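You operate a simulated robot arm through the tools that you are given. There is no shell and no other tool. Be economical: measure what you need, move in short steps, check, and stop when the job is done.

You are at the controls of a simulated robot arm. One attempt, no reset.

Task
Put two of the white foam blocks from the top of the wide table on top of the teal plate there.

It is judged by the outcome, as a careful person would: the job done as asked, and still so three seconds after it is handed in. It fails if anything else is knocked over, pushed out of place, dropped, spilled or broken.

Robot
A 7-joint arm with a two-finger parallel gripper on a trunk, on a base that drives. Base frame: it is fixed to the floor where the robot stands at the start and does not move with it; the origin is under the middle of the robot, x ahead of it, y to its left, z up. Lengths are in mm, angles in degrees, forces in N, time in s.
With the tool pointing down near the work surface it reaches from about 480 to 920 mm from the robot's upright axis, wherever it stands. Its first joint turns from -115.0 to 115.0 degrees. Places, roughly: teal plate [1250, -500, 750]. Payload 3.91 kg.
The TCP is the grasp point between the finger pads, 30 mm short of the fingertips. In the tool frame z runs along the fingers and y along their closing line. The gripper opens to 110 mm. The fingers are 20 mm wide and 10 mm thick; the gripper's body (48 by 112 mm) begins 55 mm behind the TCP.
Orientation is that of the tool frame in the base frame, as a unit quaternion [x, y, z, w]. With the fingers straight down and closing along the base's y, the tool's x points along the base's -x, its y along +y and its z along -z.

Tools
- The arm moves only by the tool apply_moves. Its argument "commands" is a list of rows, each a list of 7 numbers: the opening, from 0 (shut) to 1 (fully open), then the shift along the base's x, y, z in mm, then the turn, a rotation vector about the base's x, y, z in degrees. In form: [[hand, x, y, z, rx, ry, rz], ...]. A call has 1 to 8 rows; each row shifts and turns the commanded pose from where the row before left it. A row lasts 0.2 s, in which the tool goes at most 50 mm and 8.6 degrees; a call with a longer step from one row to the next is refused whole, and so is a gripper value outside its range. A pose out of reach is approached as far as the arm can. The call stops where the force on the tool passes 40 N (or 10 N more than at its start, if that is more) or the arm is blocked; 0.2 s more then pass. Each finger travels about 153 mm/s and halts on what it meets, pressing with about 29 N; the grip force reading is that of the motor and also rises with nothing between the fingers. The clock runs only during rows and for 0.2 s after the last one: add rows that do not move to give the fingers time. The reply holds the time, the measured pose of the TCP, the force on the tool along the base axes, the opening and the grip force, in the units named above and with some noise.
- Cameras (640 x 400 px; columns grow to the right, rows downward): "scene" is now at [221, 218.4, 1297.7]; the picture's right is [0.16, -0.99, 0.00], its down [-0.71, -0.12, -0.70] and it looks along [0.69, 0.11, -0.72] (base axes); focal length 270 px, centre (320, 200). "wrist" rides on the gripper at [-36, 0, -57] in the tool frame; the picture's right is [0.00, -1.00, 0.00], its down [0.97, 0.00, -0.24] and it looks along [0.24, 0.00, 0.97] (tool axes); focal length 218 px, centre (320, 200). There is no depth. A picture from a camera that has moved, and an enlarged one, comes with that camera's place and axes in the base frame and with its lens.
- get_image(camera): a new picture of that camera. It takes no simulated time.
- slide_trunk(by): slides the trunk up (or, below 0, down) by that many mm; the arm and the scene camera ride with it, the base frame stays. It gives what a move gives, with no picture.
- roll_base(legs): drives the robot by 1 to 6 legs, each [ahead, left, turn to the left] in mm, mm and degrees, along the robot's own axes; the way and the turn of a leg run together, so that a leg with both is an arc; at most 1500 mm and 180 degrees a leg. The arm and the cameras ride along, it lands a little off, and it stops where it bumps. It gives what a move gives.
- turn_head(pan, tilt): turns the head with the scene camera to pan (to the left, within 80 degrees either way) and tilt (down, from -29 to 69), counted from straight ahead of the robot. It gives what a move gives.
- enlarge(camera, box): a new picture of the part [left, top, right, bottom] of that camera's present view, enlarged. It takes no simulated time.
- job_done(): hands the job in; it is judged then, once.

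Work in short steps. Places have to be worked out from the pictures, the camera data and where the tool is seen: move nearer, look again, correct. Check each grasp and each placing, and mend what went wrong. You have 120 turns and 82 pictures in all, those below and enlarged ones among them. Open the gripper and draw the arm clear of the work before you hand the job in, unless the task says otherwise; then end with one line.

The tools are called as name(argument=value, ...) on one line, values as JSON. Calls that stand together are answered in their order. apply_moves: Moves the arm, as the interface text tells. Its arguments: {"type":"object","properties":{"commands":{"type":"array","items":{"type":"array","items":{"type":"number"}}}},"required":["commands"]} The other tools are called the same way: slide_trunk (by) slides the trunk up or down; roll_base (legs) drives the base; turn_head (pan, tilt) turns the head that bears the scene camera; get_image (camera) takes a picture; enlarge (camera, box) takes an enlarged picture of a part of a camera's view; job_done () hands the job in.

At the start:

```text
time: 0.0
tcp_pos: [429.9, 218.3, 1020.3]
orientation: [0.0, 1.0, 0.0, 0.0]
ft_force: [-0.1, -0.6, 0.4]
width: 110.0
grasp_force: 0.0
trunk travel left (down, up): [-650.0, 340.0]
robot x, y, heading: [-1.0, 1.0, -0.1]
head pan, tilt: [9.3, 45.9]
```

scene: 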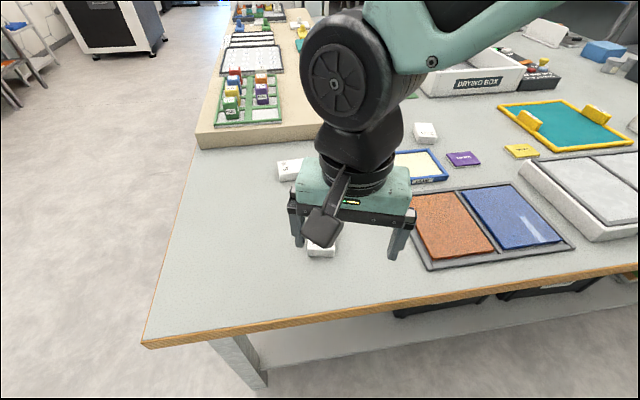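
wrist: 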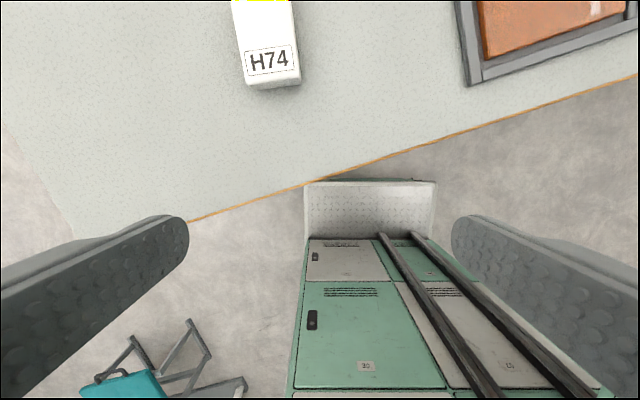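

The first view shows a teal plate with a yellow rim at right and a few white blocks near the arm. I'll look closer at both before moving.

enlarge(camera="scene", box=[400, 0, 640, 200])

enlarge(camera="scene", box=[200, 100, 500, 290])

turn_head(pan=-30, tilt=35)

get_image(camera="scene")

```text
2.00 times, centred on (520, 100) of scene
camera zoom: at [221.0, 218.4, 1297.7], right [0.16, -0.99, 0.0], down [-0.71, -0.12, -0.7], along [0.69, 0.11, -0.72], focal length 540 px, centre (-80, 400)
```

zoom: 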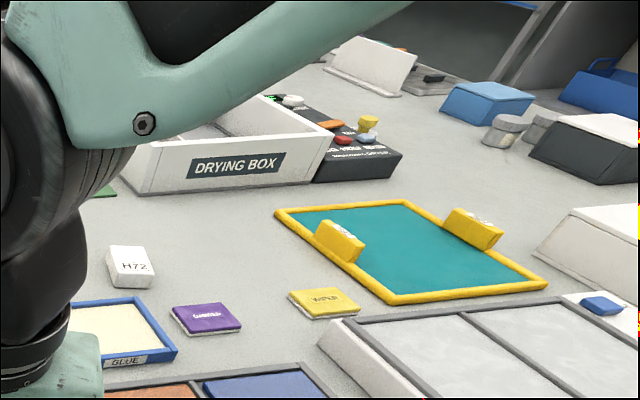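

```text
2.11 times, centred on (350, 195) of scene
camera zoom: at [221.0, 218.4, 1297.7], right [0.16, -0.99, 0.0], down [-0.71, -0.12, -0.7], along [0.69, 0.11, -0.72], focal length 568 px, centre (257, 210)
```

zoom: 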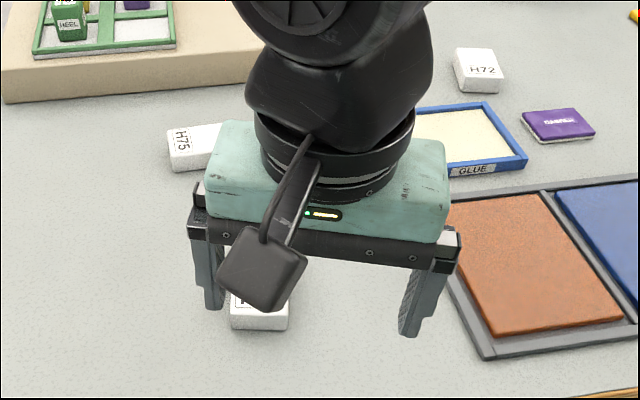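

```text
time: 1.1
tcp_pos: [429.5, 217.7, 1020.2]
orientation: [0.0, 1.0, 0.0, 0.001]
ft_force: [-0.8, 0.7, 0.0]
width: 109.9
grasp_force: 0.0
trunk travel left (down, up): [-650.0, 340.0]
robot x, y, heading: [-0.2, 1.7, 0.2]
head pan, tilt: [-30.0, 35.0]
```

```text
77 pictures are left
camera scene: at [217.7, 161.4, 1313.7], right [-0.5, -0.87, 0.0], down [-0.5, 0.29, -0.82], along [0.71, -0.41, -0.57], focal length 270 px, centre (320, 200)
```

scene: 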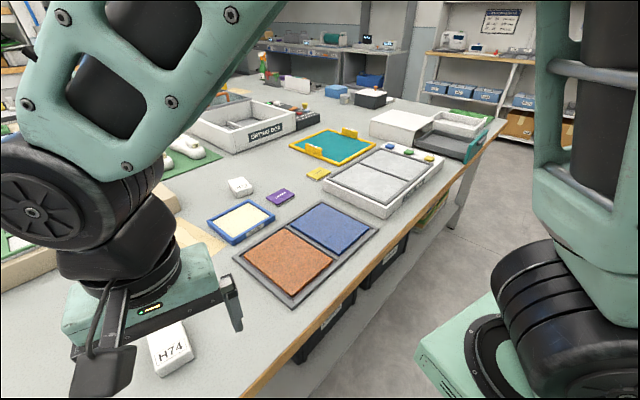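

H74 is near (560, 280) with the table top at about 780–800. I'll move the wrist over it for a close look.

apply_moves(commands=[[1, 45, 30, 0, 0, 0, 0], [1, 45, 30, 0, 0, 0, 0], [1, 0, 0, 0, 0, 0, 0]])

get_image(camera="wrist")

turn_head(pan=25, tilt=35)

get_image(camera="scene")

```text
refused: row 1 steps farther than a row can; nothing moved
```

```text
76 pictures are left
camera wrist: at [465.3, 217.7, 1077.0], right [0.0, -1.0, 0.0], down [-0.97, 0.0, 0.24], along [-0.24, 0.0, -0.97], focal length 218 px, centre (320, 200)
```

wrist: 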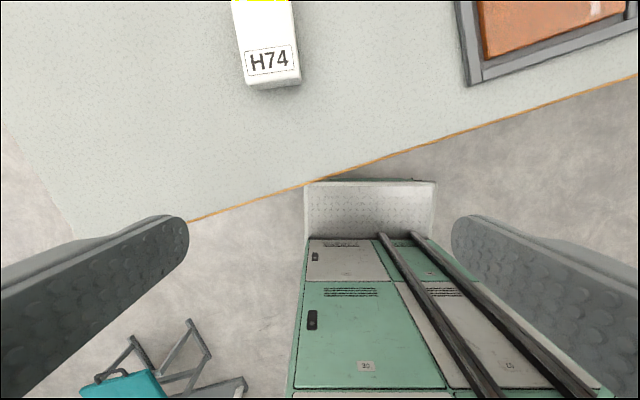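

```text
time: 2.3
tcp_pos: [428.8, 218.8, 1021.6]
orientation: [0.0, 1.0, -0.001, 0.001]
ft_force: [0.3, -0.4, 0.2]
width: 109.9
grasp_force: 0.1
trunk travel left (down, up): [-650.0, 340.0]
robot x, y, heading: [1.2, 1.3, -0.0]
head pan, tilt: [25.0, 35.0]
```

```text
75 pictures are left
camera scene: at [221.3, 242.6, 1313.7], right [0.42, -0.91, 0.0], down [-0.52, -0.24, -0.82], along [0.74, 0.35, -0.57], focal length 270 px, centre (320, 200)
```

scene: 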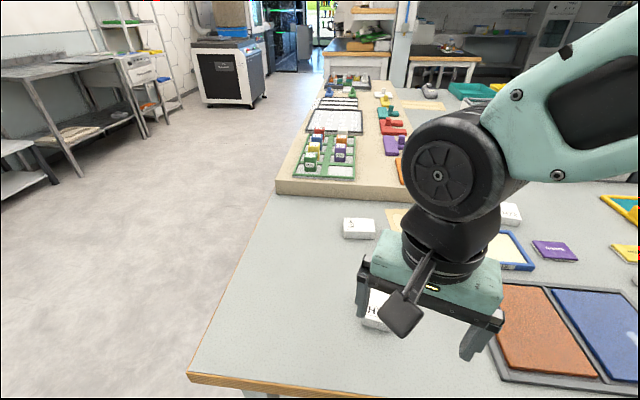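

The step was too long; I'll use shorter ones.

apply_moves(commands=[[1, 35, 22, 0, 0, 0, 0], [1, 35, 22, 0, 0, 0, 0], [1, 35, 20, 0, 0, 0, 0], [1, 0, 0, 0, 0, 0, 0]])

get_image(camera="wrist")

```text
time: 3.3
tcp_pos: [533.0, 283.9, 1021.0]
orientation: [0.001, 1.0, 0.0, 0.0]
ft_force: [0.1, -0.6, 0.9]
width: 109.7
grasp_force: 0.0
trunk travel left (down, up): [-650.0, 340.0]
robot x, y, heading: [1.4, -0.8, -0.1]
head pan, tilt: [25.0, 35.0]
```

```text
74 pictures are left
camera wrist: at [568.5, 283.4, 1077.7], right [0.0, -1.0, 0.0], down [-0.97, 0.0, 0.24], along [-0.24, 0.0, -0.97], focal length 218 px, centre (320, 200)
```

wrist: 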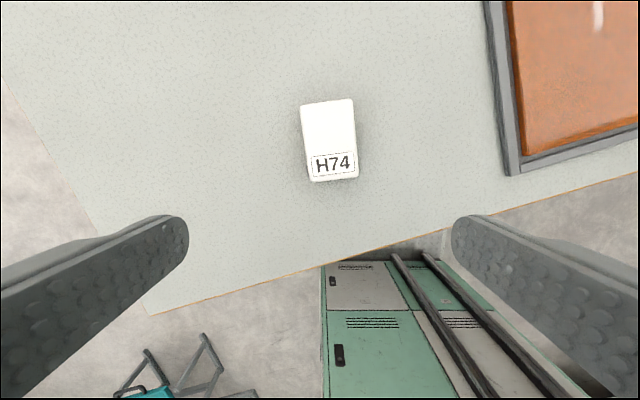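

H74's top is at about z=822, centred near (575, 272), about 57×85 mm, turned +5°. I'll go down above it and look again.

apply_moves(commands=[[1, 21, -6, -40, 0, 0, 5], [1, 21, -6, -40, 0, 0, 0], [1, 0, 0, -45, 0, 0, 0], [1, 0, 0, -20, 0, 0, 0], [1, 0, 0, 0, 0, 0, 0]])

get_image(camera="wrist")

get_image(camera="scene")

```text
time: 4.5
tcp_pos: [577.0, 269.6, 872.4]
orientation: [-0.044, 0.999, -0.001, 0.0]
ft_force: [0.0, 0.1, -0.7]
width: 109.9
grasp_force: 0.0
trunk travel left (down, up): [-650.0, 340.0]
robot x, y, heading: [-0.6, -2.1, -0.0]
head pan, tilt: [25.0, 35.0]
```

```text
73 pictures are left
camera wrist: at [612.8, 273.0, 929.7], right [0.09, -1.0, 0.0], down [-0.97, -0.08, 0.24], along [-0.24, -0.02, -0.97], focal length 218 px, centre (320, 200)
```

wrist: 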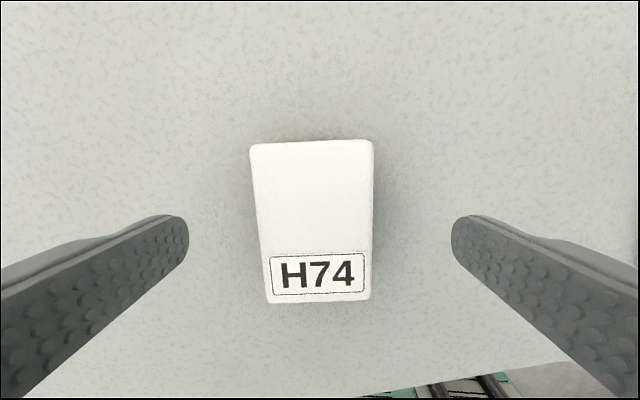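

```text
72 pictures are left
camera scene: at [221.2, 242.6, 1313.7], right [0.42, -0.91, 0.0], down [-0.52, -0.24, -0.82], along [0.74, 0.35, -0.57], focal length 270 px, centre (320, 200)
```

scene: 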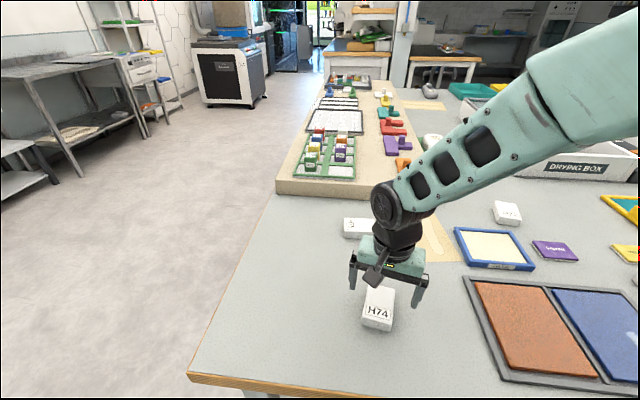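

Well aligned. I'll descend to about TCP z=830, nudging +3 mm in y, watching the force.

apply_moves(commands=[[1, 2, 3, -25, 0, 0, 0], [1, 0, 0, -10, 0, 0, 0], [1, 0, 0, -7, 0, 0, 0], [1, 0, 0, 0, 0, 0, 0]])

get_image(camera="wrist")

enlarge(camera="scene", box=[320, 220, 480, 340])

```text
time: 5.5
tcp_pos: [578.3, 271.7, 832.7]
orientation: [-0.043, 0.999, 0.0, 0.0]
ft_force: [0.4, 0.6, 1.0]
width: 110.1
grasp_force: 0.1
trunk travel left (down, up): [-650.0, 340.0]
robot x, y, heading: [1.9, -3.3, 0.1]
head pan, tilt: [25.0, 35.0]
```

```text
71 pictures are left
camera wrist: at [614.5, 274.9, 889.5], right [0.09, -1.0, 0.0], down [-0.97, -0.08, 0.24], along [-0.24, -0.02, -0.97], focal length 218 px, centre (320, 200)
```

wrist: 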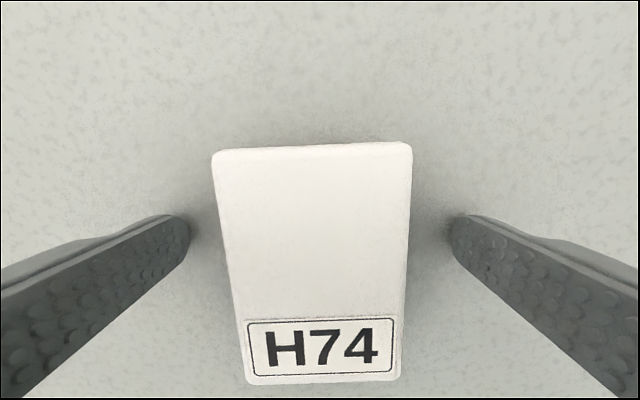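

```text
3.33 times, centred on (400, 280) of scene
camera zoom: at [221.3, 242.6, 1313.7], right [0.42, -0.91, 0.0], down [-0.52, -0.24, -0.82], along [0.74, 0.35, -0.57], focal length 900 px, centre (53, -67)
```

zoom: 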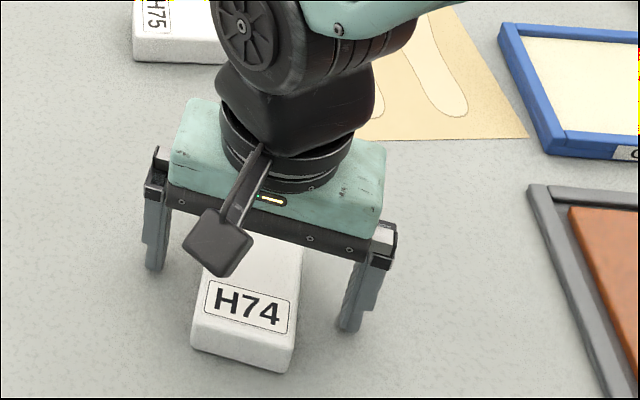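

The fingers straddle the block with about 20 mm overlap. I'll lower 4 mm more and close.

apply_moves(commands=[[1, 0, 0, -4, 0, 0, 0], [0.3, 0, 0, 0, 0, 0, 0], [0.3, 0, 0, 0, 0, 0, 0], [0.3, 0, 0, 0, 0, 0, 0], [0.3, 0, 0, 0, 0, 0, 0]])

```text
time: 6.7
tcp_pos: [578.7, 272.6, 830.2]
orientation: [-0.043, 0.999, 0.0, 0.0]
ft_force: [2.9, -2.7, 15.9]
width: 57.4
grasp_force: 29.1
trunk travel left (down, up): [-650.0, 340.0]
robot x, y, heading: [-0.1, -1.6, -0.1]
head pan, tilt: [25.0, 35.0]
```

Gripped at 57 mm; the tips touch the table, which is at about z=800. I'll lift.

apply_moves(commands=[[0.3, 0, 0, 15, 0, 0, 0], [0.3, 0, 0, 40, 0, 0, 0], [0.3, 0, 0, 45, 0, 0, 0], [0.3, 0, 0, 45, 0, 0, 0], [0.3, 0, 0, 0, 0, 0, 0]])

get_image(camera="wrist")

get_image(camera="scene")

```text
time: 7.9
tcp_pos: [578.2, 274.8, 974.5]
orientation: [-0.043, 0.999, 0.0, 0.0]
ft_force: [0.3, 0.3, -0.3]
width: 57.4
grasp_force: 29.0
trunk travel left (down, up): [-650.0, 340.0]
robot x, y, heading: [-3.5, 1.1, -0.3]
head pan, tilt: [25.0, 35.0]
```

```text
69 pictures are left
camera wrist: at [614.0, 276.5, 1031.4], right [0.09, -1.0, 0.0], down [-0.97, -0.08, 0.24], along [-0.24, -0.02, -0.97], focal length 218 px, centre (320, 200)
```

wrist: 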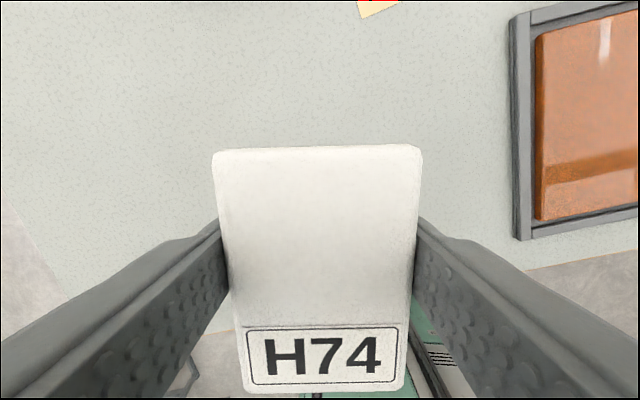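

```text
68 pictures are left
camera scene: at [221.4, 242.7, 1313.7], right [0.42, -0.91, 0.0], down [-0.52, -0.24, -0.82], along [0.74, 0.35, -0.57], focal length 270 px, centre (320, 200)
```

scene: 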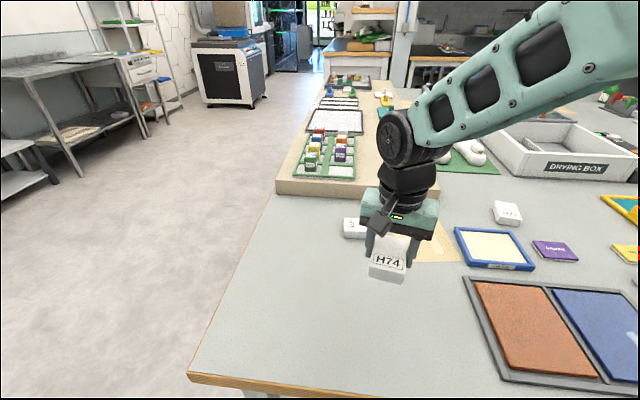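

H74 is held. Before driving I'll raise and draw in the arm, and look down in front of the robot to judge clearance to the table.

apply_moves(commands=[[0.3, -30, -10, 30, 0, 0, 0], [0.3, -30, -10, 30, 0, 0, 0], [0.3, -20, -20, 30, 0, 0, 0], [0.3, 0, 0, 0, 0, 0, 0]])

turn_head(pan=-20, tilt=69)

get_image(camera="scene")

get_image(camera="wrist")

```text
time: 8.9
tcp_pos: [496.6, 232.9, 1066.8]
orientation: [-0.043, 0.999, 0.0, 0.0]
ft_force: [0.3, -0.5, -0.2]
width: 57.1
grasp_force: 29.4
trunk travel left (down, up): [-650.0, 340.0]
robot x, y, heading: [2.5, -1.8, -0.1]
head pan, tilt: [25.0, 35.0]
```

```text
time: 10.0
tcp_pos: [495.9, 232.7, 1067.5]
orientation: [-0.044, 0.999, 0.0, 0.001]
ft_force: [0.8, 0.4, -0.4]
width: 57.1
grasp_force: 29.1
trunk travel left (down, up): [-650.0, 340.0]
robot x, y, heading: [-1.5, 2.1, 0.1]
head pan, tilt: [-20.0, 68.8]
```

```text
67 pictures are left
camera scene: at [194.0, 186.3, 1270.0], right [-0.34, -0.94, 0.0], down [-0.88, 0.32, -0.36], along [0.34, -0.12, -0.93], focal length 270 px, centre (320, 200)
```

scene: 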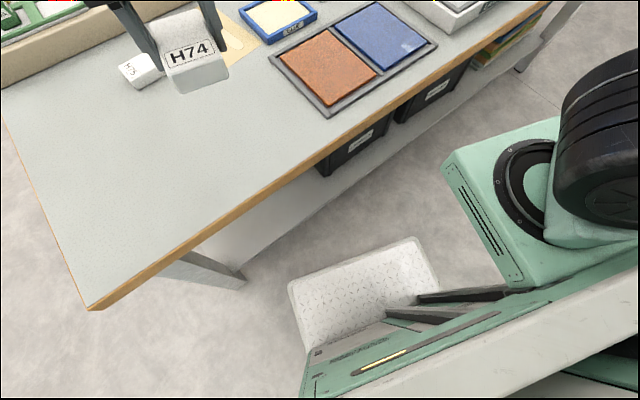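

```text
66 pictures are left
camera wrist: at [532.5, 235.6, 1123.1], right [0.09, -1.0, 0.0], down [-0.97, -0.08, 0.24], along [-0.24, -0.02, -0.97], focal length 218 px, centre (320, 200)
```

wrist: 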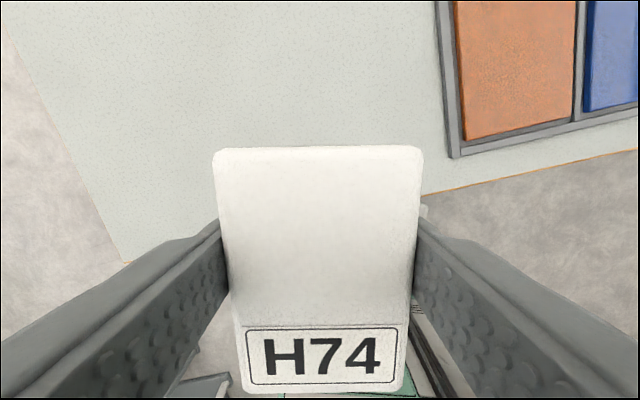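

The base front is about 180 mm short of the table edge, which runs at roughly 18° to my heading. I'll turn left to square up with the table, then strafe right toward the plate.

roll_base(legs=[[0, 0, 18.2], [0, -800, 0]])

turn_head(pan=-15, tilt=50)

get_image(camera="scene")

```text
time: 15.3
tcp_pos: [649.9, -395.6, 1065.7]
orientation: [-0.199, 0.98, 0.0, 0.0]
ft_force: [-0.6, -0.1, 0.5]
width: 57.3
grasp_force: 28.5
trunk travel left (down, up): [-650.0, 340.0]
robot x, y, heading: [249.7, -769.2, 18.0]
head pan, tilt: [-20.0, 68.8]
```

```text
time: 16.2
tcp_pos: [649.8, -395.7, 1066.1]
orientation: [-0.2, 0.98, 0.001, 0.0]
ft_force: [-0.4, 0.0, -0.5]
width: 57.1
grasp_force: 29.5
trunk travel left (down, up): [-650.0, 340.0]
robot x, y, heading: [250.9, -770.6, 18.1]
head pan, tilt: [-15.0, 50.0]
```

```text
65 pictures are left
camera scene: at [397.9, -527.4, 1291.9], right [0.05, -1.0, 0.0], down [-0.77, -0.04, -0.64], along [0.64, 0.03, -0.77], focal length 270 px, centre (320, 200)
```

scene: 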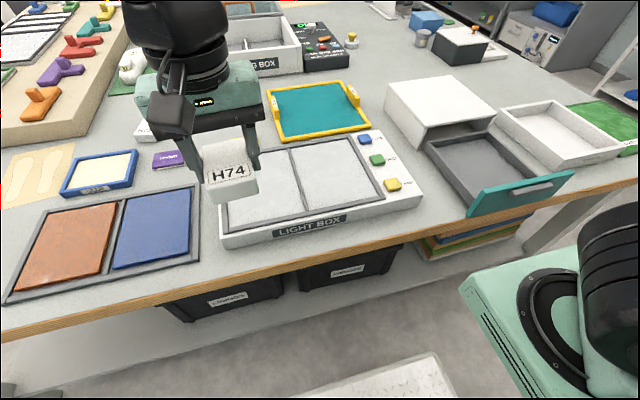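

Plate seen: centre near (1200, -480), straight ahead of the robot at about 990 mm; its near edge at about 850. I'll drive forward 70 mm (keeping clear of the table edge) and re-look.

roll_base(legs=[[70, 0, 0]])

turn_head(pan=-12, tilt=40)

get_image(camera="scene")

```text
time: 17.2
tcp_pos: [715.2, -373.0, 1066.8]
orientation: [-0.201, 0.98, 0.0, 0.0]
ft_force: [0.0, -0.3, 1.1]
width: 56.7
grasp_force: 29.5
trunk travel left (down, up): [-650.0, 340.0]
robot x, y, heading: [316.3, -747.0, 18.2]
head pan, tilt: [-15.0, 50.0]
```

```text
time: 17.9
tcp_pos: [715.0, -373.7, 1066.5]
orientation: [-0.2, 0.98, 0.0, 0.0]
ft_force: [0.6, 0.1, -0.4]
width: 56.8
grasp_force: 28.6
trunk travel left (down, up): [-650.0, 340.0]
robot x, y, heading: [319.7, -746.9, 18.2]
head pan, tilt: [-12.0, 40.0]
```

```text
64 pictures are left
camera scene: at [471.0, -500.7, 1306.1], right [0.11, -0.99, 0.0], down [-0.64, -0.07, -0.77], along [0.76, 0.08, -0.64], focal length 270 px, centre (320, 200)
```

scene: 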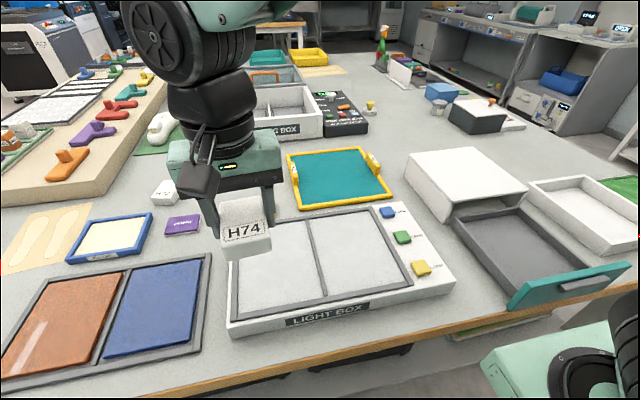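

The plate's near rim midpoint is about (1061, -517), with the plate about 270 wide and turned by ~20°, matching the tool's yaw. I'll carry H74 over the near-left part, about (1112, -432).

apply_moves(commands=[[0.3, 45, -7, 0, 0, 0, 0], [0.3, 45, -7, 0, 0, 0, 0], [0.3, 45, -7, 0, 0, 0, 0], [0.3, 45, -7, 0, 0, 0, 0], [0.3, 45, -7, 0, 0, 0, 0], [0.3, 45, -7, 0, 0, 0, 0], [0.3, 45, -7, 0, 0, 0, 0], [0.3, 45, -7, 0, 0, 0, 0]])

apply_moves(commands=[[0.3, 37, -2, 0, 0, 0, 0], [0.3, 0, 0, -40, 0, 0, 0], [0.3, 0, 0, -40, 0, 0, 0], [0.3, 0, 0, -40, 0, 0, 0], [0.3, 0, 0, 0, 0, 0, 0]])

get_image(camera="wrist")

get_image(camera="scene")

```text
time: 19.7
tcp_pos: [1077.7, -430.7, 1065.6]
orientation: [-0.2, 0.98, 0.0, 0.0]
ft_force: [0.3, 0.7, 0.4]
width: 57.0
grasp_force: 28.7
trunk travel left (down, up): [-650.0, 340.0]
robot x, y, heading: [315.2, -750.9, 18.1]
head pan, tilt: [-12.0, 40.0]
```

```text
time: 20.9
tcp_pos: [1113.2, -429.7, 945.1]
orientation: [-0.2, 0.98, 0.0, 0.0]
ft_force: [-1.0, -0.4, 0.3]
width: 57.0
grasp_force: 29.0
trunk travel left (down, up): [-650.0, 340.0]
robot x, y, heading: [315.4, -752.2, 18.0]
head pan, tilt: [-12.0, 40.0]
```

```text
63 pictures are left
camera wrist: at [1145.5, -417.4, 1002.2], right [0.39, -0.92, 0.0], down [-0.89, -0.38, 0.24], along [-0.22, -0.09, -0.97], focal length 218 px, centre (320, 200)
```

wrist: 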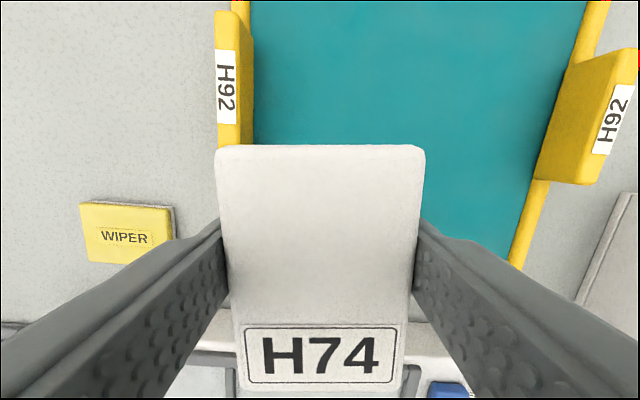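

```text
62 pictures are left
camera scene: at [471.0, -500.7, 1306.1], right [0.11, -0.99, 0.0], down [-0.64, -0.07, -0.77], along [0.76, 0.08, -0.64], focal length 270 px, centre (320, 200)
```

scene: 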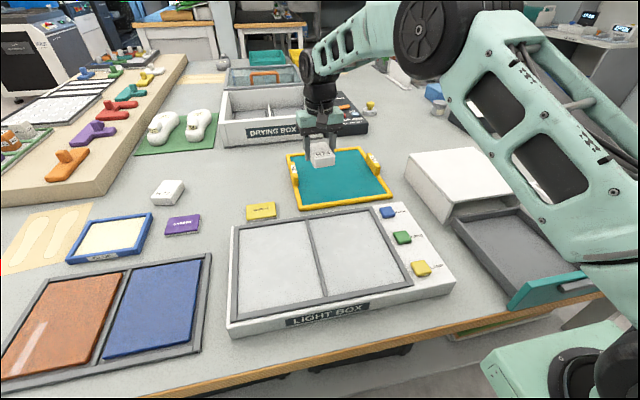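

H74 is over the teal area, inside the left rim. I'll shift 8 mm right and descend to just above the plate.

apply_moves(commands=[[0.3, 2.5, -8, -35, 0, 0, 0], [0.3, 0, 0, -35, 0, 0, 0], [0.3, 0, 0, -20, 0, 0, 0], [0.3, 0, 0, 0, 0, 0, 0]])

enlarge(camera="scene", box=[260, 120, 420, 220])

get_image(camera="wrist")

```text
time: 21.9
tcp_pos: [1113.7, -441.3, 853.1]
orientation: [-0.201, 0.98, 0.0, 0.001]
ft_force: [0.6, 0.0, 0.0]
width: 57.1
grasp_force: 29.1
trunk travel left (down, up): [-650.0, 340.0]
robot x, y, heading: [316.7, -749.7, 18.3]
head pan, tilt: [-12.0, 40.0]
```

```text
4.00 times, centred on (340, 170) of scene
camera zoom: at [471.0, -500.7, 1306.1], right [0.11, -0.99, 0.0], down [-0.64, -0.07, -0.77], along [0.76, 0.08, -0.64], focal length 1080 px, centre (240, 320)
```

zoom: 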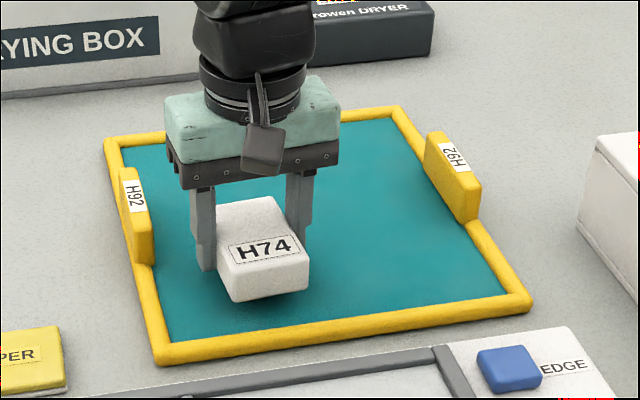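

```text
60 pictures are left
camera wrist: at [1146.9, -426.3, 910.3], right [0.39, -0.92, 0.0], down [-0.89, -0.38, 0.24], along [-0.22, -0.09, -0.97], focal length 218 px, centre (320, 200)
```

wrist: 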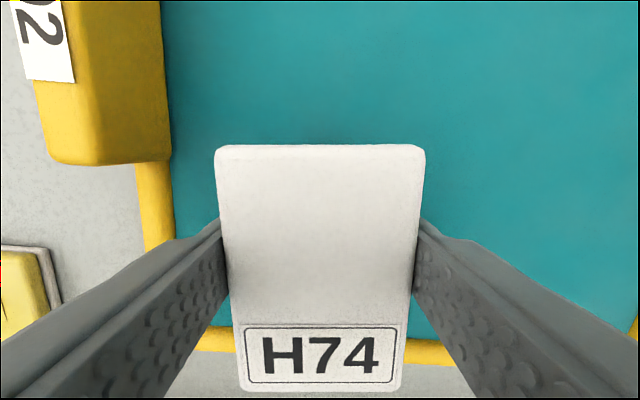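

Clear of rims and tabs. I'll lower in small steps until contact.

apply_moves(commands=[[0.3, 0, 0, -4, 0, 0, 0], [0.3, 0, 0, -4, 0, 0, 0], [0.3, 0, 0, 0, 0, 0, 0]])

```text
time: 22.7
tcp_pos: [1113.7, -439.5, 846.6]
orientation: [-0.2, 0.98, -0.001, 0.0]
ft_force: [-0.8, -0.3, 0.2]
width: 56.9
grasp_force: 28.7
trunk travel left (down, up): [-650.0, 340.0]
robot x, y, heading: [316.9, -748.9, 18.0]
head pan, tilt: [-12.0, 40.0]
```

No contact yet; continuing down.

apply_moves(commands=[[0.3, 0, 0, -3, 0, 0, 0], [0.3, 0, 0, -2, 0, 0, 0], [0.3, 0, 0, 0, 0, 0, 0]])

```text
time: 23.5
tcp_pos: [1114.9, -439.0, 843.3]
orientation: [-0.2, 0.98, 0.0, -0.001]
ft_force: [-0.7, 1.1, -0.2]
width: 57.2
grasp_force: 29.0
trunk travel left (down, up): [-650.0, 340.0]
robot x, y, heading: [315.9, -752.0, 18.1]
head pan, tilt: [-12.0, 40.0]
```

apply_moves(commands=[[0.3, 0, 0, -3, 0, 0, 0], [0.3, 0, 0, -2, 0, 0, 0], [0.3, 0, 0, 0, 0, 0, 0]])

enlarge(camera="scene", box=[280, 140, 380, 210])

```text
time: 24.3
tcp_pos: [1114.2, -439.8, 838.6]
orientation: [-0.201, 0.98, -0.001, 0.0]
ft_force: [0.0, -0.3, 0.1]
width: 57.0
grasp_force: 29.5
trunk travel left (down, up): [-650.0, 340.0]
robot x, y, heading: [318.4, -752.7, 18.1]
head pan, tilt: [-12.0, 40.0]
```

```text
5.71 times, centred on (330, 175) of scene
camera zoom: at [471.1, -500.7, 1306.1], right [0.11, -0.99, 0.0], down [-0.64, -0.07, -0.77], along [0.76, 0.08, -0.64], focal length 1543 px, centre (263, 343)
```

zoom: 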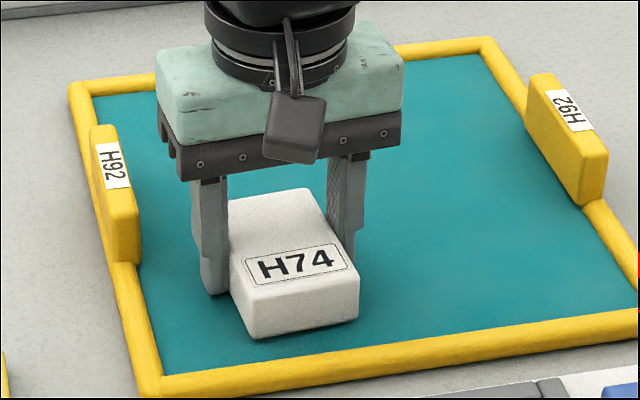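

Nearly down. I'll lower a few more millimetres in tiny steps.

apply_moves(commands=[[0.3, 0, 0, -2, 0, 0, 0], [0.3, 0, 0, -1, 0, 0, 0], [0.3, 0, 0, 0, 0, 0, 0]])

```text
time: 25.1
tcp_pos: [1113.9, -440.1, 838.0]
orientation: [-0.201, 0.98, 0.001, 0.002]
ft_force: [-7.3, -1.4, 24.1]
width: 57.0
grasp_force: 29.2
trunk travel left (down, up): [-650.0, 340.0]
robot x, y, heading: [313.2, -750.4, 18.1]
head pan, tilt: [-12.0, 40.0]
```

Contact at 24 N. I'll ease up 1.5 mm, open modestly, and check.

apply_moves(commands=[[0.3, 0, 0, 1.5, 0, 0, 0], [0.7, 0, 0, 0, 0, 0, 0], [0.7, 0, 0, 0, 0, 0, 0], [0.7, 0, 0, 30, 0, 0, 0], [0.7, 0, 0, 40, 0, 0, 0], [0.7, 0, 0, 45, 0, 0, 0], [0.7, 0, 0, 0, 0, 0, 0]])

get_image(camera="wrist")

get_image(camera="scene")

```text
time: 26.7
tcp_pos: [1115.4, -442.3, 954.1]
orientation: [-0.201, 0.98, 0.0, -0.002]
ft_force: [0.2, 0.0, 0.4]
width: 77.2
grasp_force: 0.0
trunk travel left (down, up): [-650.0, 340.0]
robot x, y, heading: [312.2, -748.1, 18.0]
head pan, tilt: [-12.0, 40.0]
```

```text
58 pictures are left
camera wrist: at [1148.5, -429.5, 1010.4], right [0.39, -0.92, 0.0], down [-0.89, -0.38, 0.24], along [-0.22, -0.1, -0.97], focal length 218 px, centre (320, 200)
```

wrist: 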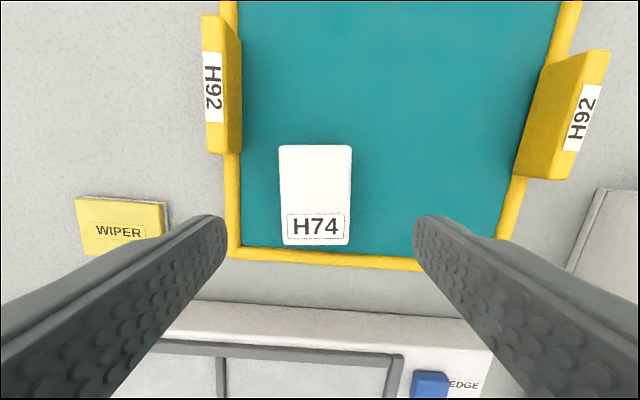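

```text
57 pictures are left
camera scene: at [471.1, -500.7, 1306.1], right [0.11, -0.99, 0.0], down [-0.64, -0.07, -0.77], along [0.76, 0.08, -0.64], focal length 270 px, centre (320, 200)
```

scene: 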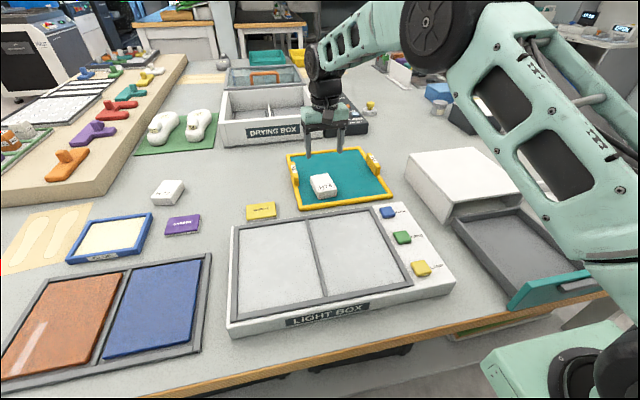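

H74 rests flat on the plate. Next is H75 (near (775, 390)): I'll raise and retract the arm, then strafe left along the table.

apply_moves(commands=[[0.7, 0, 0, 45, 0, 0, 0], [0.7, 0, 0, 45, 0, 0, 0], [0.7, -41, -13, 10, 0, 0, 0], [0.7, -41, -13, 0, 0, 0, 0], [0.7, -41, -13, 0, 0, 0, 0], [0.7, -41, -13, 0, 0, 0, 0], [0.7, -41, -13, 0, 0, 0, 0], [1, -41, -13, 0, 0, 0, 0]])

roll_base(legs=[[0, 900, 0]])

turn_head(pan=0, tilt=45)

get_image(camera="scene")

get_image(camera="wrist")

```text
time: 28.5
tcp_pos: [869.2, -517.7, 1052.9]
orientation: [-0.2, 0.98, 0.0, 0.0]
ft_force: [-0.5, 0.1, -0.9]
width: 110.0
grasp_force: 0.0
trunk travel left (down, up): [-650.0, 340.0]
robot x, y, heading: [315.8, -748.7, 18.0]
head pan, tilt: [-12.0, 40.0]
```

```text
time: 33.2
tcp_pos: [571.8, 341.5, 1053.1]
orientation: [-0.215, 0.977, 0.0, 0.0]
ft_force: [-0.1, 0.1, -0.3]
width: 109.8
grasp_force: 0.0
trunk travel left (down, up): [-650.0, 340.0]
robot x, y, heading: [23.9, 94.9, 19.7]
head pan, tilt: [-12.0, 40.0]
```

```text
time: 33.9
tcp_pos: [572.7, 339.3, 1053.4]
orientation: [-0.214, 0.977, 0.0, 0.0]
ft_force: [-0.7, -0.7, -1.3]
width: 109.9
grasp_force: 0.0
trunk travel left (down, up): [-650.0, 340.0]
robot x, y, heading: [27.2, 96.6, 19.8]
head pan, tilt: [0.0, 45.0]
```

```text
56 pictures are left
camera scene: at [166.0, 362.0, 1298.9], right [0.34, -0.94, 0.0], down [-0.67, -0.24, -0.71], along [0.67, 0.24, -0.71], focal length 270 px, centre (320, 200)
```

scene: 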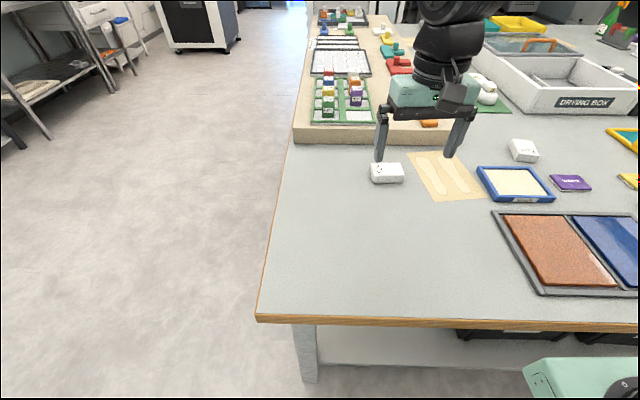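

```text
55 pictures are left
camera wrist: at [605.4, 355.3, 1109.7], right [0.42, -0.91, 0.0], down [-0.88, -0.41, 0.24], along [-0.22, -0.1, -0.97], focal length 218 px, centre (320, 200)
```

wrist: 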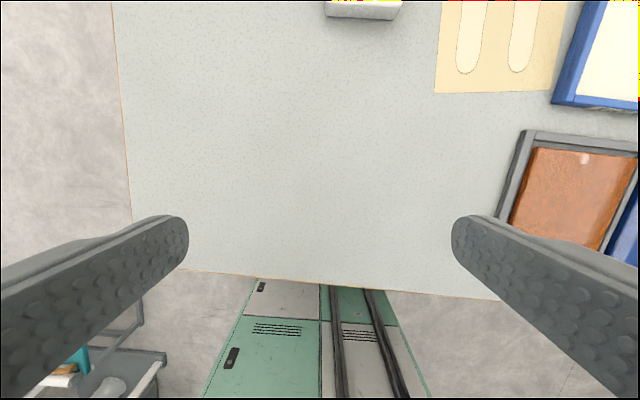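

H75 is near (782, 385), long side lying sideways. I'll move over it to see it exactly.

apply_moves(commands=[[1, 45, 10, -10, 0, 0, 0], [1, 45, 10, -10, 0, 0, 0], [1, 45, 10, -10, 0, 0, 0], [1, 35, 10, -10, 0, 0, 0], [1, 0, 0, 0, 0, 0, 0]])

get_image(camera="wrist")

```text
time: 35.1
tcp_pos: [744.6, 384.4, 1010.2]
orientation: [-0.216, 0.976, 0.0, 0.001]
ft_force: [0.6, 0.1, 0.0]
width: 110.3
grasp_force: 0.2
trunk travel left (down, up): [-650.0, 340.0]
robot x, y, heading: [26.8, 92.3, 19.6]
head pan, tilt: [0.0, 45.0]
```

```text
54 pictures are left
camera wrist: at [776.3, 399.6, 1067.7], right [0.42, -0.91, 0.0], down [-0.88, -0.41, 0.24], along [-0.22, -0.1, -0.97], focal length 218 px, centre (320, 200)
```

wrist: 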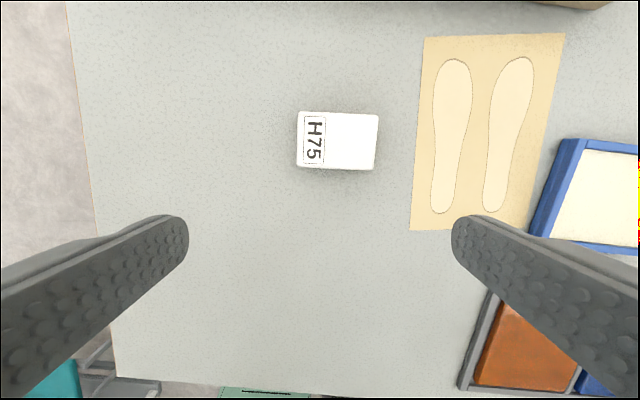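

H75 is centred near (789, 385), its long axis across. I'll rotate the gripper about +87° so the fingers close over the short side, while centring over it.

apply_moves(commands=[[1, 6, 0, 0, 0, 0, 8], [1, 6, 0, 0, 0, 0, 8], [1, 6, 0, 0, 0, 0, 8], [1, 6, 0, 0, 0, 0, 8], [1, 6, 0, 0, 0, 0, 8], [1, 6, 0, 0, 0, 0, 8], [1, 4, 0, 0, 0, 0, 8], [1, 4, 0, 0, 0, 0, 8]])

apply_moves(commands=[[1, 0, 0, -30, 0, 0, 8], [1, 0, 0, -30, 0, 0, 8], [1, 0, 0, -30, 0, 0, 7], [1, 0, 0, -30, 0, 0, 0], [1, 0, 0, 0, 0, 0, 0]])

get_image(camera="wrist")

```text
time: 36.9
tcp_pos: [786.9, 379.6, 1012.6]
orientation: [-0.701, 0.713, 0.0, 0.0]
ft_force: [0.0, 0.4, 0.1]
width: 110.0
grasp_force: 0.0
trunk travel left (down, up): [-650.0, 340.0]
robot x, y, heading: [23.8, 96.2, 19.8]
head pan, tilt: [0.0, 45.0]
```

```text
time: 38.1
tcp_pos: [786.8, 382.3, 891.6]
orientation: [0.829, -0.559, 0.0, 0.0]
ft_force: [-0.3, 0.4, -0.3]
width: 109.8
grasp_force: 0.2
trunk travel left (down, up): [-650.0, 340.0]
robot x, y, heading: [28.5, 96.0, 19.9]
head pan, tilt: [0.0, 45.0]
```

```text
53 pictures are left
camera wrist: at [773.3, 415.0, 948.0], right [0.93, 0.37, 0.0], down [0.36, -0.9, 0.24], along [0.09, -0.22, -0.97], focal length 218 px, centre (320, 200)
```

wrist: 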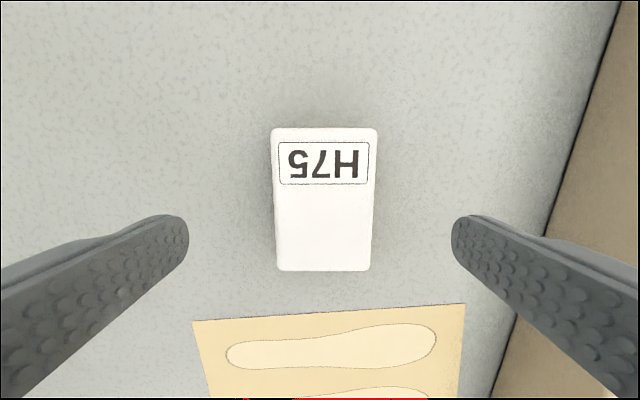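

Well aligned. I'll shift 5 mm in y, descend to about z=832 and look.

apply_moves(commands=[[1, 0, 5, -30, 0, 0, 0], [1, 0, 0, -20, 0, 0, 0], [1, 0, 0, -9, 0, 0, 0], [1, 0, 0, 0, 0, 0, 0]])

get_image(camera="wrist")

```text
time: 39.1
tcp_pos: [786.3, 386.8, 831.3]
orientation: [0.828, -0.561, 0.0, 0.001]
ft_force: [-0.2, 0.1, -0.6]
width: 110.0
grasp_force: 0.0
trunk travel left (down, up): [-650.0, 340.0]
robot x, y, heading: [25.6, 92.9, 19.5]
head pan, tilt: [0.0, 45.0]
```

```text
52 pictures are left
camera wrist: at [773.4, 419.1, 888.2], right [0.93, 0.37, 0.0], down [0.36, -0.9, 0.24], along [0.09, -0.22, -0.97], focal length 218 px, centre (320, 200)
```

wrist: 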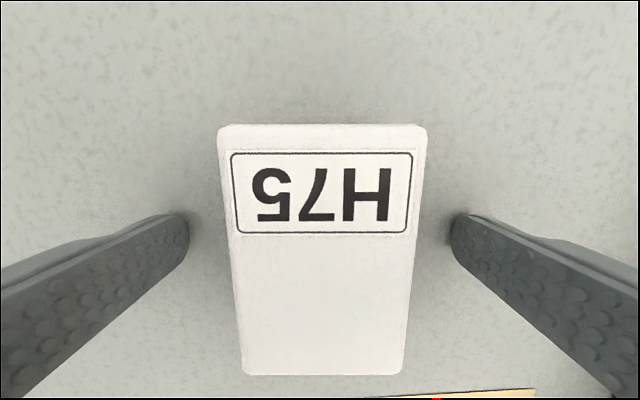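

Straddled and centred. Closing and lifting.

apply_moves(commands=[[0.3, 0, 0, 0, 0, 0, 0], [0.3, 0, 0, 0, 0, 0, 0], [0.3, 0, 0, 0, 0, 0, 0], [0.3, 0, 0, 10, 0, 0, 0], [0.3, 0, 0, 40, 0, 0, 0], [0.3, 0, 0, 45, 0, 0, 0], [0.3, 0, 0, 45, 0, 0, 0], [0.3, 0, 0, 45, 0, 0, 0]])

get_image(camera="wrist")

```text
time: 40.9
tcp_pos: [789.5, 386.8, 1020.7]
orientation: [0.828, -0.561, -0.001, 0.0]
ft_force: [0.2, 0.1, 0.0]
width: 56.8
grasp_force: 29.6
trunk travel left (down, up): [-650.0, 340.0]
robot x, y, heading: [27.4, 92.2, 19.8]
head pan, tilt: [0.0, 45.0]
```

```text
51 pictures are left
camera wrist: at [775.6, 419.9, 1077.4], right [0.93, 0.37, 0.0], down [0.36, -0.9, 0.24], along [0.09, -0.22, -0.97], focal length 218 px, centre (320, 200)
```

wrist: 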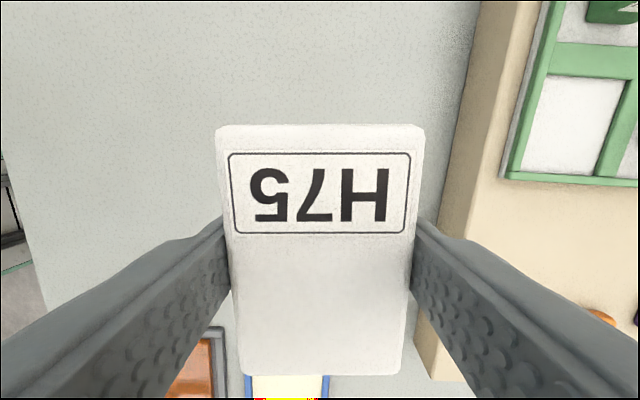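

H75 is held. I'll rotate back and retract with a slight rise, then drive back to the plate.

apply_moves(commands=[[0.3, -30, -10, 5, 0, 0, -8], [0.3, -30, -10, 5, 0, 0, -8], [0.3, -30, -10, 5, 0, 0, -8], [0.3, -30, -10, 5, 0, 0, -8], [0.3, -30, -10, 5, 0, 0, -8], [0.3, -30, -10, 5, 0, 0, -8], [0.3, -30, -10, 5, 0, 0, -8], [0.3, 0, 0, 0, 0, 0, -8]])

apply_moves(commands=[[0.3, 0, 0, 0, 0, 0, -8], [0.3, 0, 0, 0, 0, 0, -8], [0.3, 0, 0, 0, 0, 0, -8], [0.3, 0, 0, 0, 0, 0, 0]])

roll_base(legs=[[0, -450, -1.5], [0, -450, 0]])

turn_head(pan=-12, tilt=40)

get_image(camera="scene")

```text
time: 42.7
tcp_pos: [576.2, 314.7, 1052.9]
orientation: [-0.405, 0.914, 0.0, 0.0]
ft_force: [0.3, 0.3, -0.2]
width: 57.0
grasp_force: 28.6
trunk travel left (down, up): [-650.0, 340.0]
robot x, y, heading: [27.6, 93.8, 19.6]
head pan, tilt: [0.0, 45.0]
```

```text
time: 43.7
tcp_pos: [576.6, 315.8, 1054.2]
orientation: [-0.206, 0.979, -0.001, 0.0]
ft_force: [0.7, -0.7, -0.2]
width: 57.2
grasp_force: 28.7
trunk travel left (down, up): [-650.0, 340.0]
robot x, y, heading: [24.8, 93.7, 19.7]
head pan, tilt: [0.0, 45.0]
```

```text
time: 48.8
tcp_pos: [877.3, -570.9, 1052.6]
orientation: [-0.189, 0.982, 0.0, 0.0]
ft_force: [0.1, -0.2, -0.5]
width: 56.9
grasp_force: 29.2
trunk travel left (down, up): [-650.0, 340.0]
robot x, y, heading: [320.1, -774.4, 17.8]
head pan, tilt: [0.0, 45.0]
```

```text
time: 49.6
tcp_pos: [878.8, -570.3, 1052.7]
orientation: [-0.19, 0.982, -0.001, 0.0]
ft_force: [0.5, 0.4, -0.3]
width: 56.9
grasp_force: 29.0
trunk travel left (down, up): [-650.0, 340.0]
robot x, y, heading: [319.1, -771.4, 17.9]
head pan, tilt: [-12.0, 40.0]
```

```text
50 pictures are left
camera scene: at [476.2, -526.2, 1306.1], right [0.1, -0.99, 0.0], down [-0.64, -0.07, -0.77], along [0.76, 0.08, -0.64], focal length 270 px, centre (320, 200)
```

scene: 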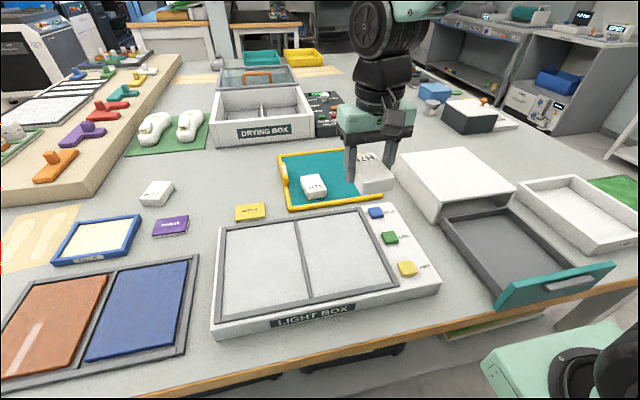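

H74 still sits on the plate. I'll take H75 to about (1150, -549), right of it, and check from above.

apply_moves(commands=[[0.3, 45, 3, 0, 0, 0, 0], [0.3, 45, 3, 0, 0, 0, 0], [0.3, 45, 3, 0, 0, 0, 0], [0.3, 45, 4, 0, 0, 0, 0], [0.3, 45, 4, 0, 0, 0, 0], [0.3, 46, 4, 0, 0, 0, 0], [0.3, 0, 0, -45, 0, 0, 0], [0.3, 0, 0, -45, 0, 0, 0]])

get_image(camera="wrist")

enlarge(camera="scene", box=[250, 120, 410, 220])

```text
time: 51.4
tcp_pos: [1147.6, -548.5, 966.3]
orientation: [-0.188, 0.982, -0.001, 0.0]
ft_force: [-1.0, 0.0, 0.2]
width: 56.9
grasp_force: 29.1
trunk travel left (down, up): [-650.0, 340.0]
robot x, y, heading: [318.0, -774.1, 18.0]
head pan, tilt: [-12.0, 40.0]
```

```text
49 pictures are left
camera wrist: at [1181.9, -535.1, 1022.6], right [0.37, -0.93, 0.0], down [-0.9, -0.36, 0.24], along [-0.22, -0.09, -0.97], focal length 218 px, centre (320, 200)
```

wrist: 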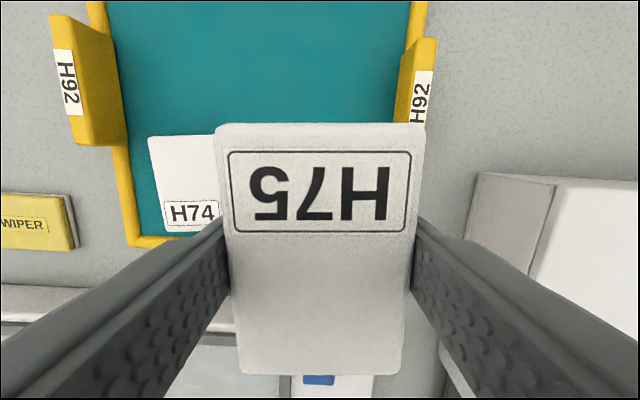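

```text
4.00 times, centred on (330, 170) of scene
camera zoom: at [476.0, -526.3, 1306.2], right [0.1, -0.99, 0.0], down [-0.64, -0.06, -0.77], along [0.76, 0.08, -0.64], focal length 1080 px, centre (280, 320)
```

zoom: 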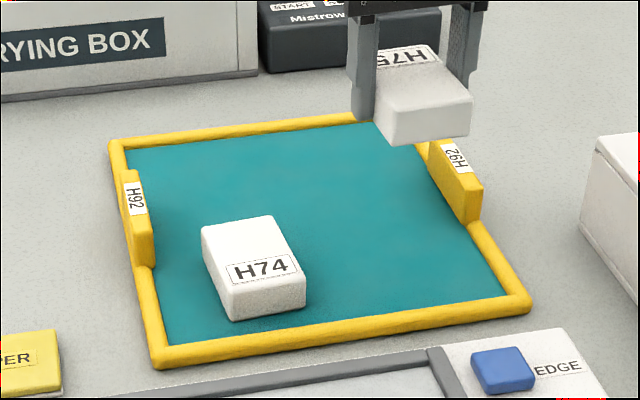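

Position is good: ~57 mm gap to H74 and clear of the right rim. Descending.

apply_moves(commands=[[0.3, 0, 0, -40, 0, 0, 0], [0.3, 0, 0, -40, 0, 0, 0], [0.3, 0, 0, -28, 0, 0, 0], [0.3, 0, 0, -10, 0, 0, 0], [0.3, 0, 0, 0, 0, 0, 0]])

enlarge(camera="scene", box=[250, 120, 410, 220])

get_image(camera="wrist")

```text
time: 52.6
tcp_pos: [1149.9, -549.1, 845.0]
orientation: [-0.189, 0.982, 0.0, 0.0]
ft_force: [0.2, -0.7, -0.1]
width: 57.1
grasp_force: 28.7
trunk travel left (down, up): [-650.0, 340.0]
robot x, y, heading: [324.0, -773.2, 18.3]
head pan, tilt: [-12.0, 40.0]
```

```text
4.00 times, centred on (330, 170) of scene
camera zoom: at [476.3, -526.2, 1306.1], right [0.1, -0.99, 0.0], down [-0.64, -0.06, -0.77], along [0.76, 0.08, -0.64], focal length 1080 px, centre (280, 320)
```

zoom: 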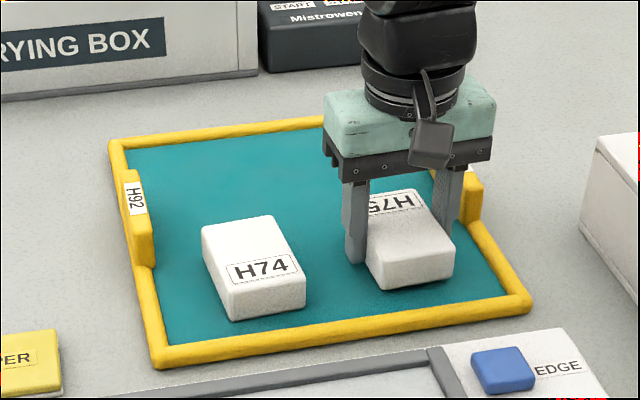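

```text
46 pictures are left
camera wrist: at [1182.8, -535.7, 900.9], right [0.37, -0.93, 0.0], down [-0.9, -0.36, 0.24], along [-0.22, -0.09, -0.97], focal length 218 px, centre (320, 200)
```

wrist: 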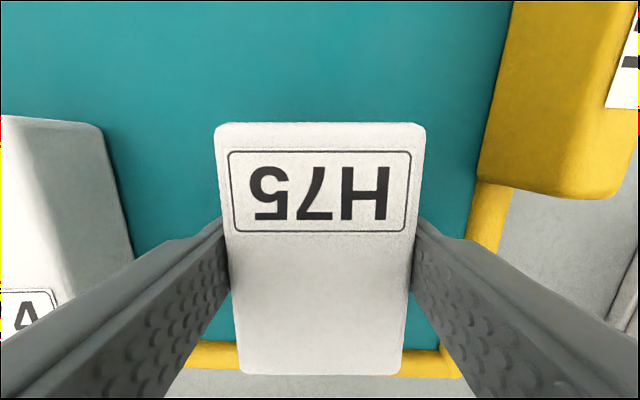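

Good. Lowering the last millimetres to contact.

apply_moves(commands=[[0.3, 0, 0, -3, 0, 0, 0], [0.3, 0, 0, -2, 0, 0, 0], [0.3, 0, 0, 0, 0, 0, 0]])

```text
time: 53.4
tcp_pos: [1149.4, -550.4, 839.3]
orientation: [-0.189, 0.982, 0.001, 0.0]
ft_force: [-0.3, 0.1, -0.3]
width: 57.0
grasp_force: 29.0
trunk travel left (down, up): [-650.0, 340.0]
robot x, y, heading: [320.5, -773.2, 17.8]
head pan, tilt: [-12.0, 40.0]
```

apply_moves(commands=[[0.3, 0, 0, -1, 0, 0, 0], [0.3, 0, 0, -1, 0, 0, 0], [0.3, 0, 0, 0, 0, 0, 0]])

```text
time: 54.2
tcp_pos: [1149.5, -549.2, 839.2]
orientation: [-0.189, 0.982, 0.0, 0.002]
ft_force: [-1.9, 0.6, 7.8]
width: 56.8
grasp_force: 28.9
trunk travel left (down, up): [-650.0, 340.0]
robot x, y, heading: [320.3, -773.0, 17.7]
head pan, tilt: [-12.0, 40.0]
```

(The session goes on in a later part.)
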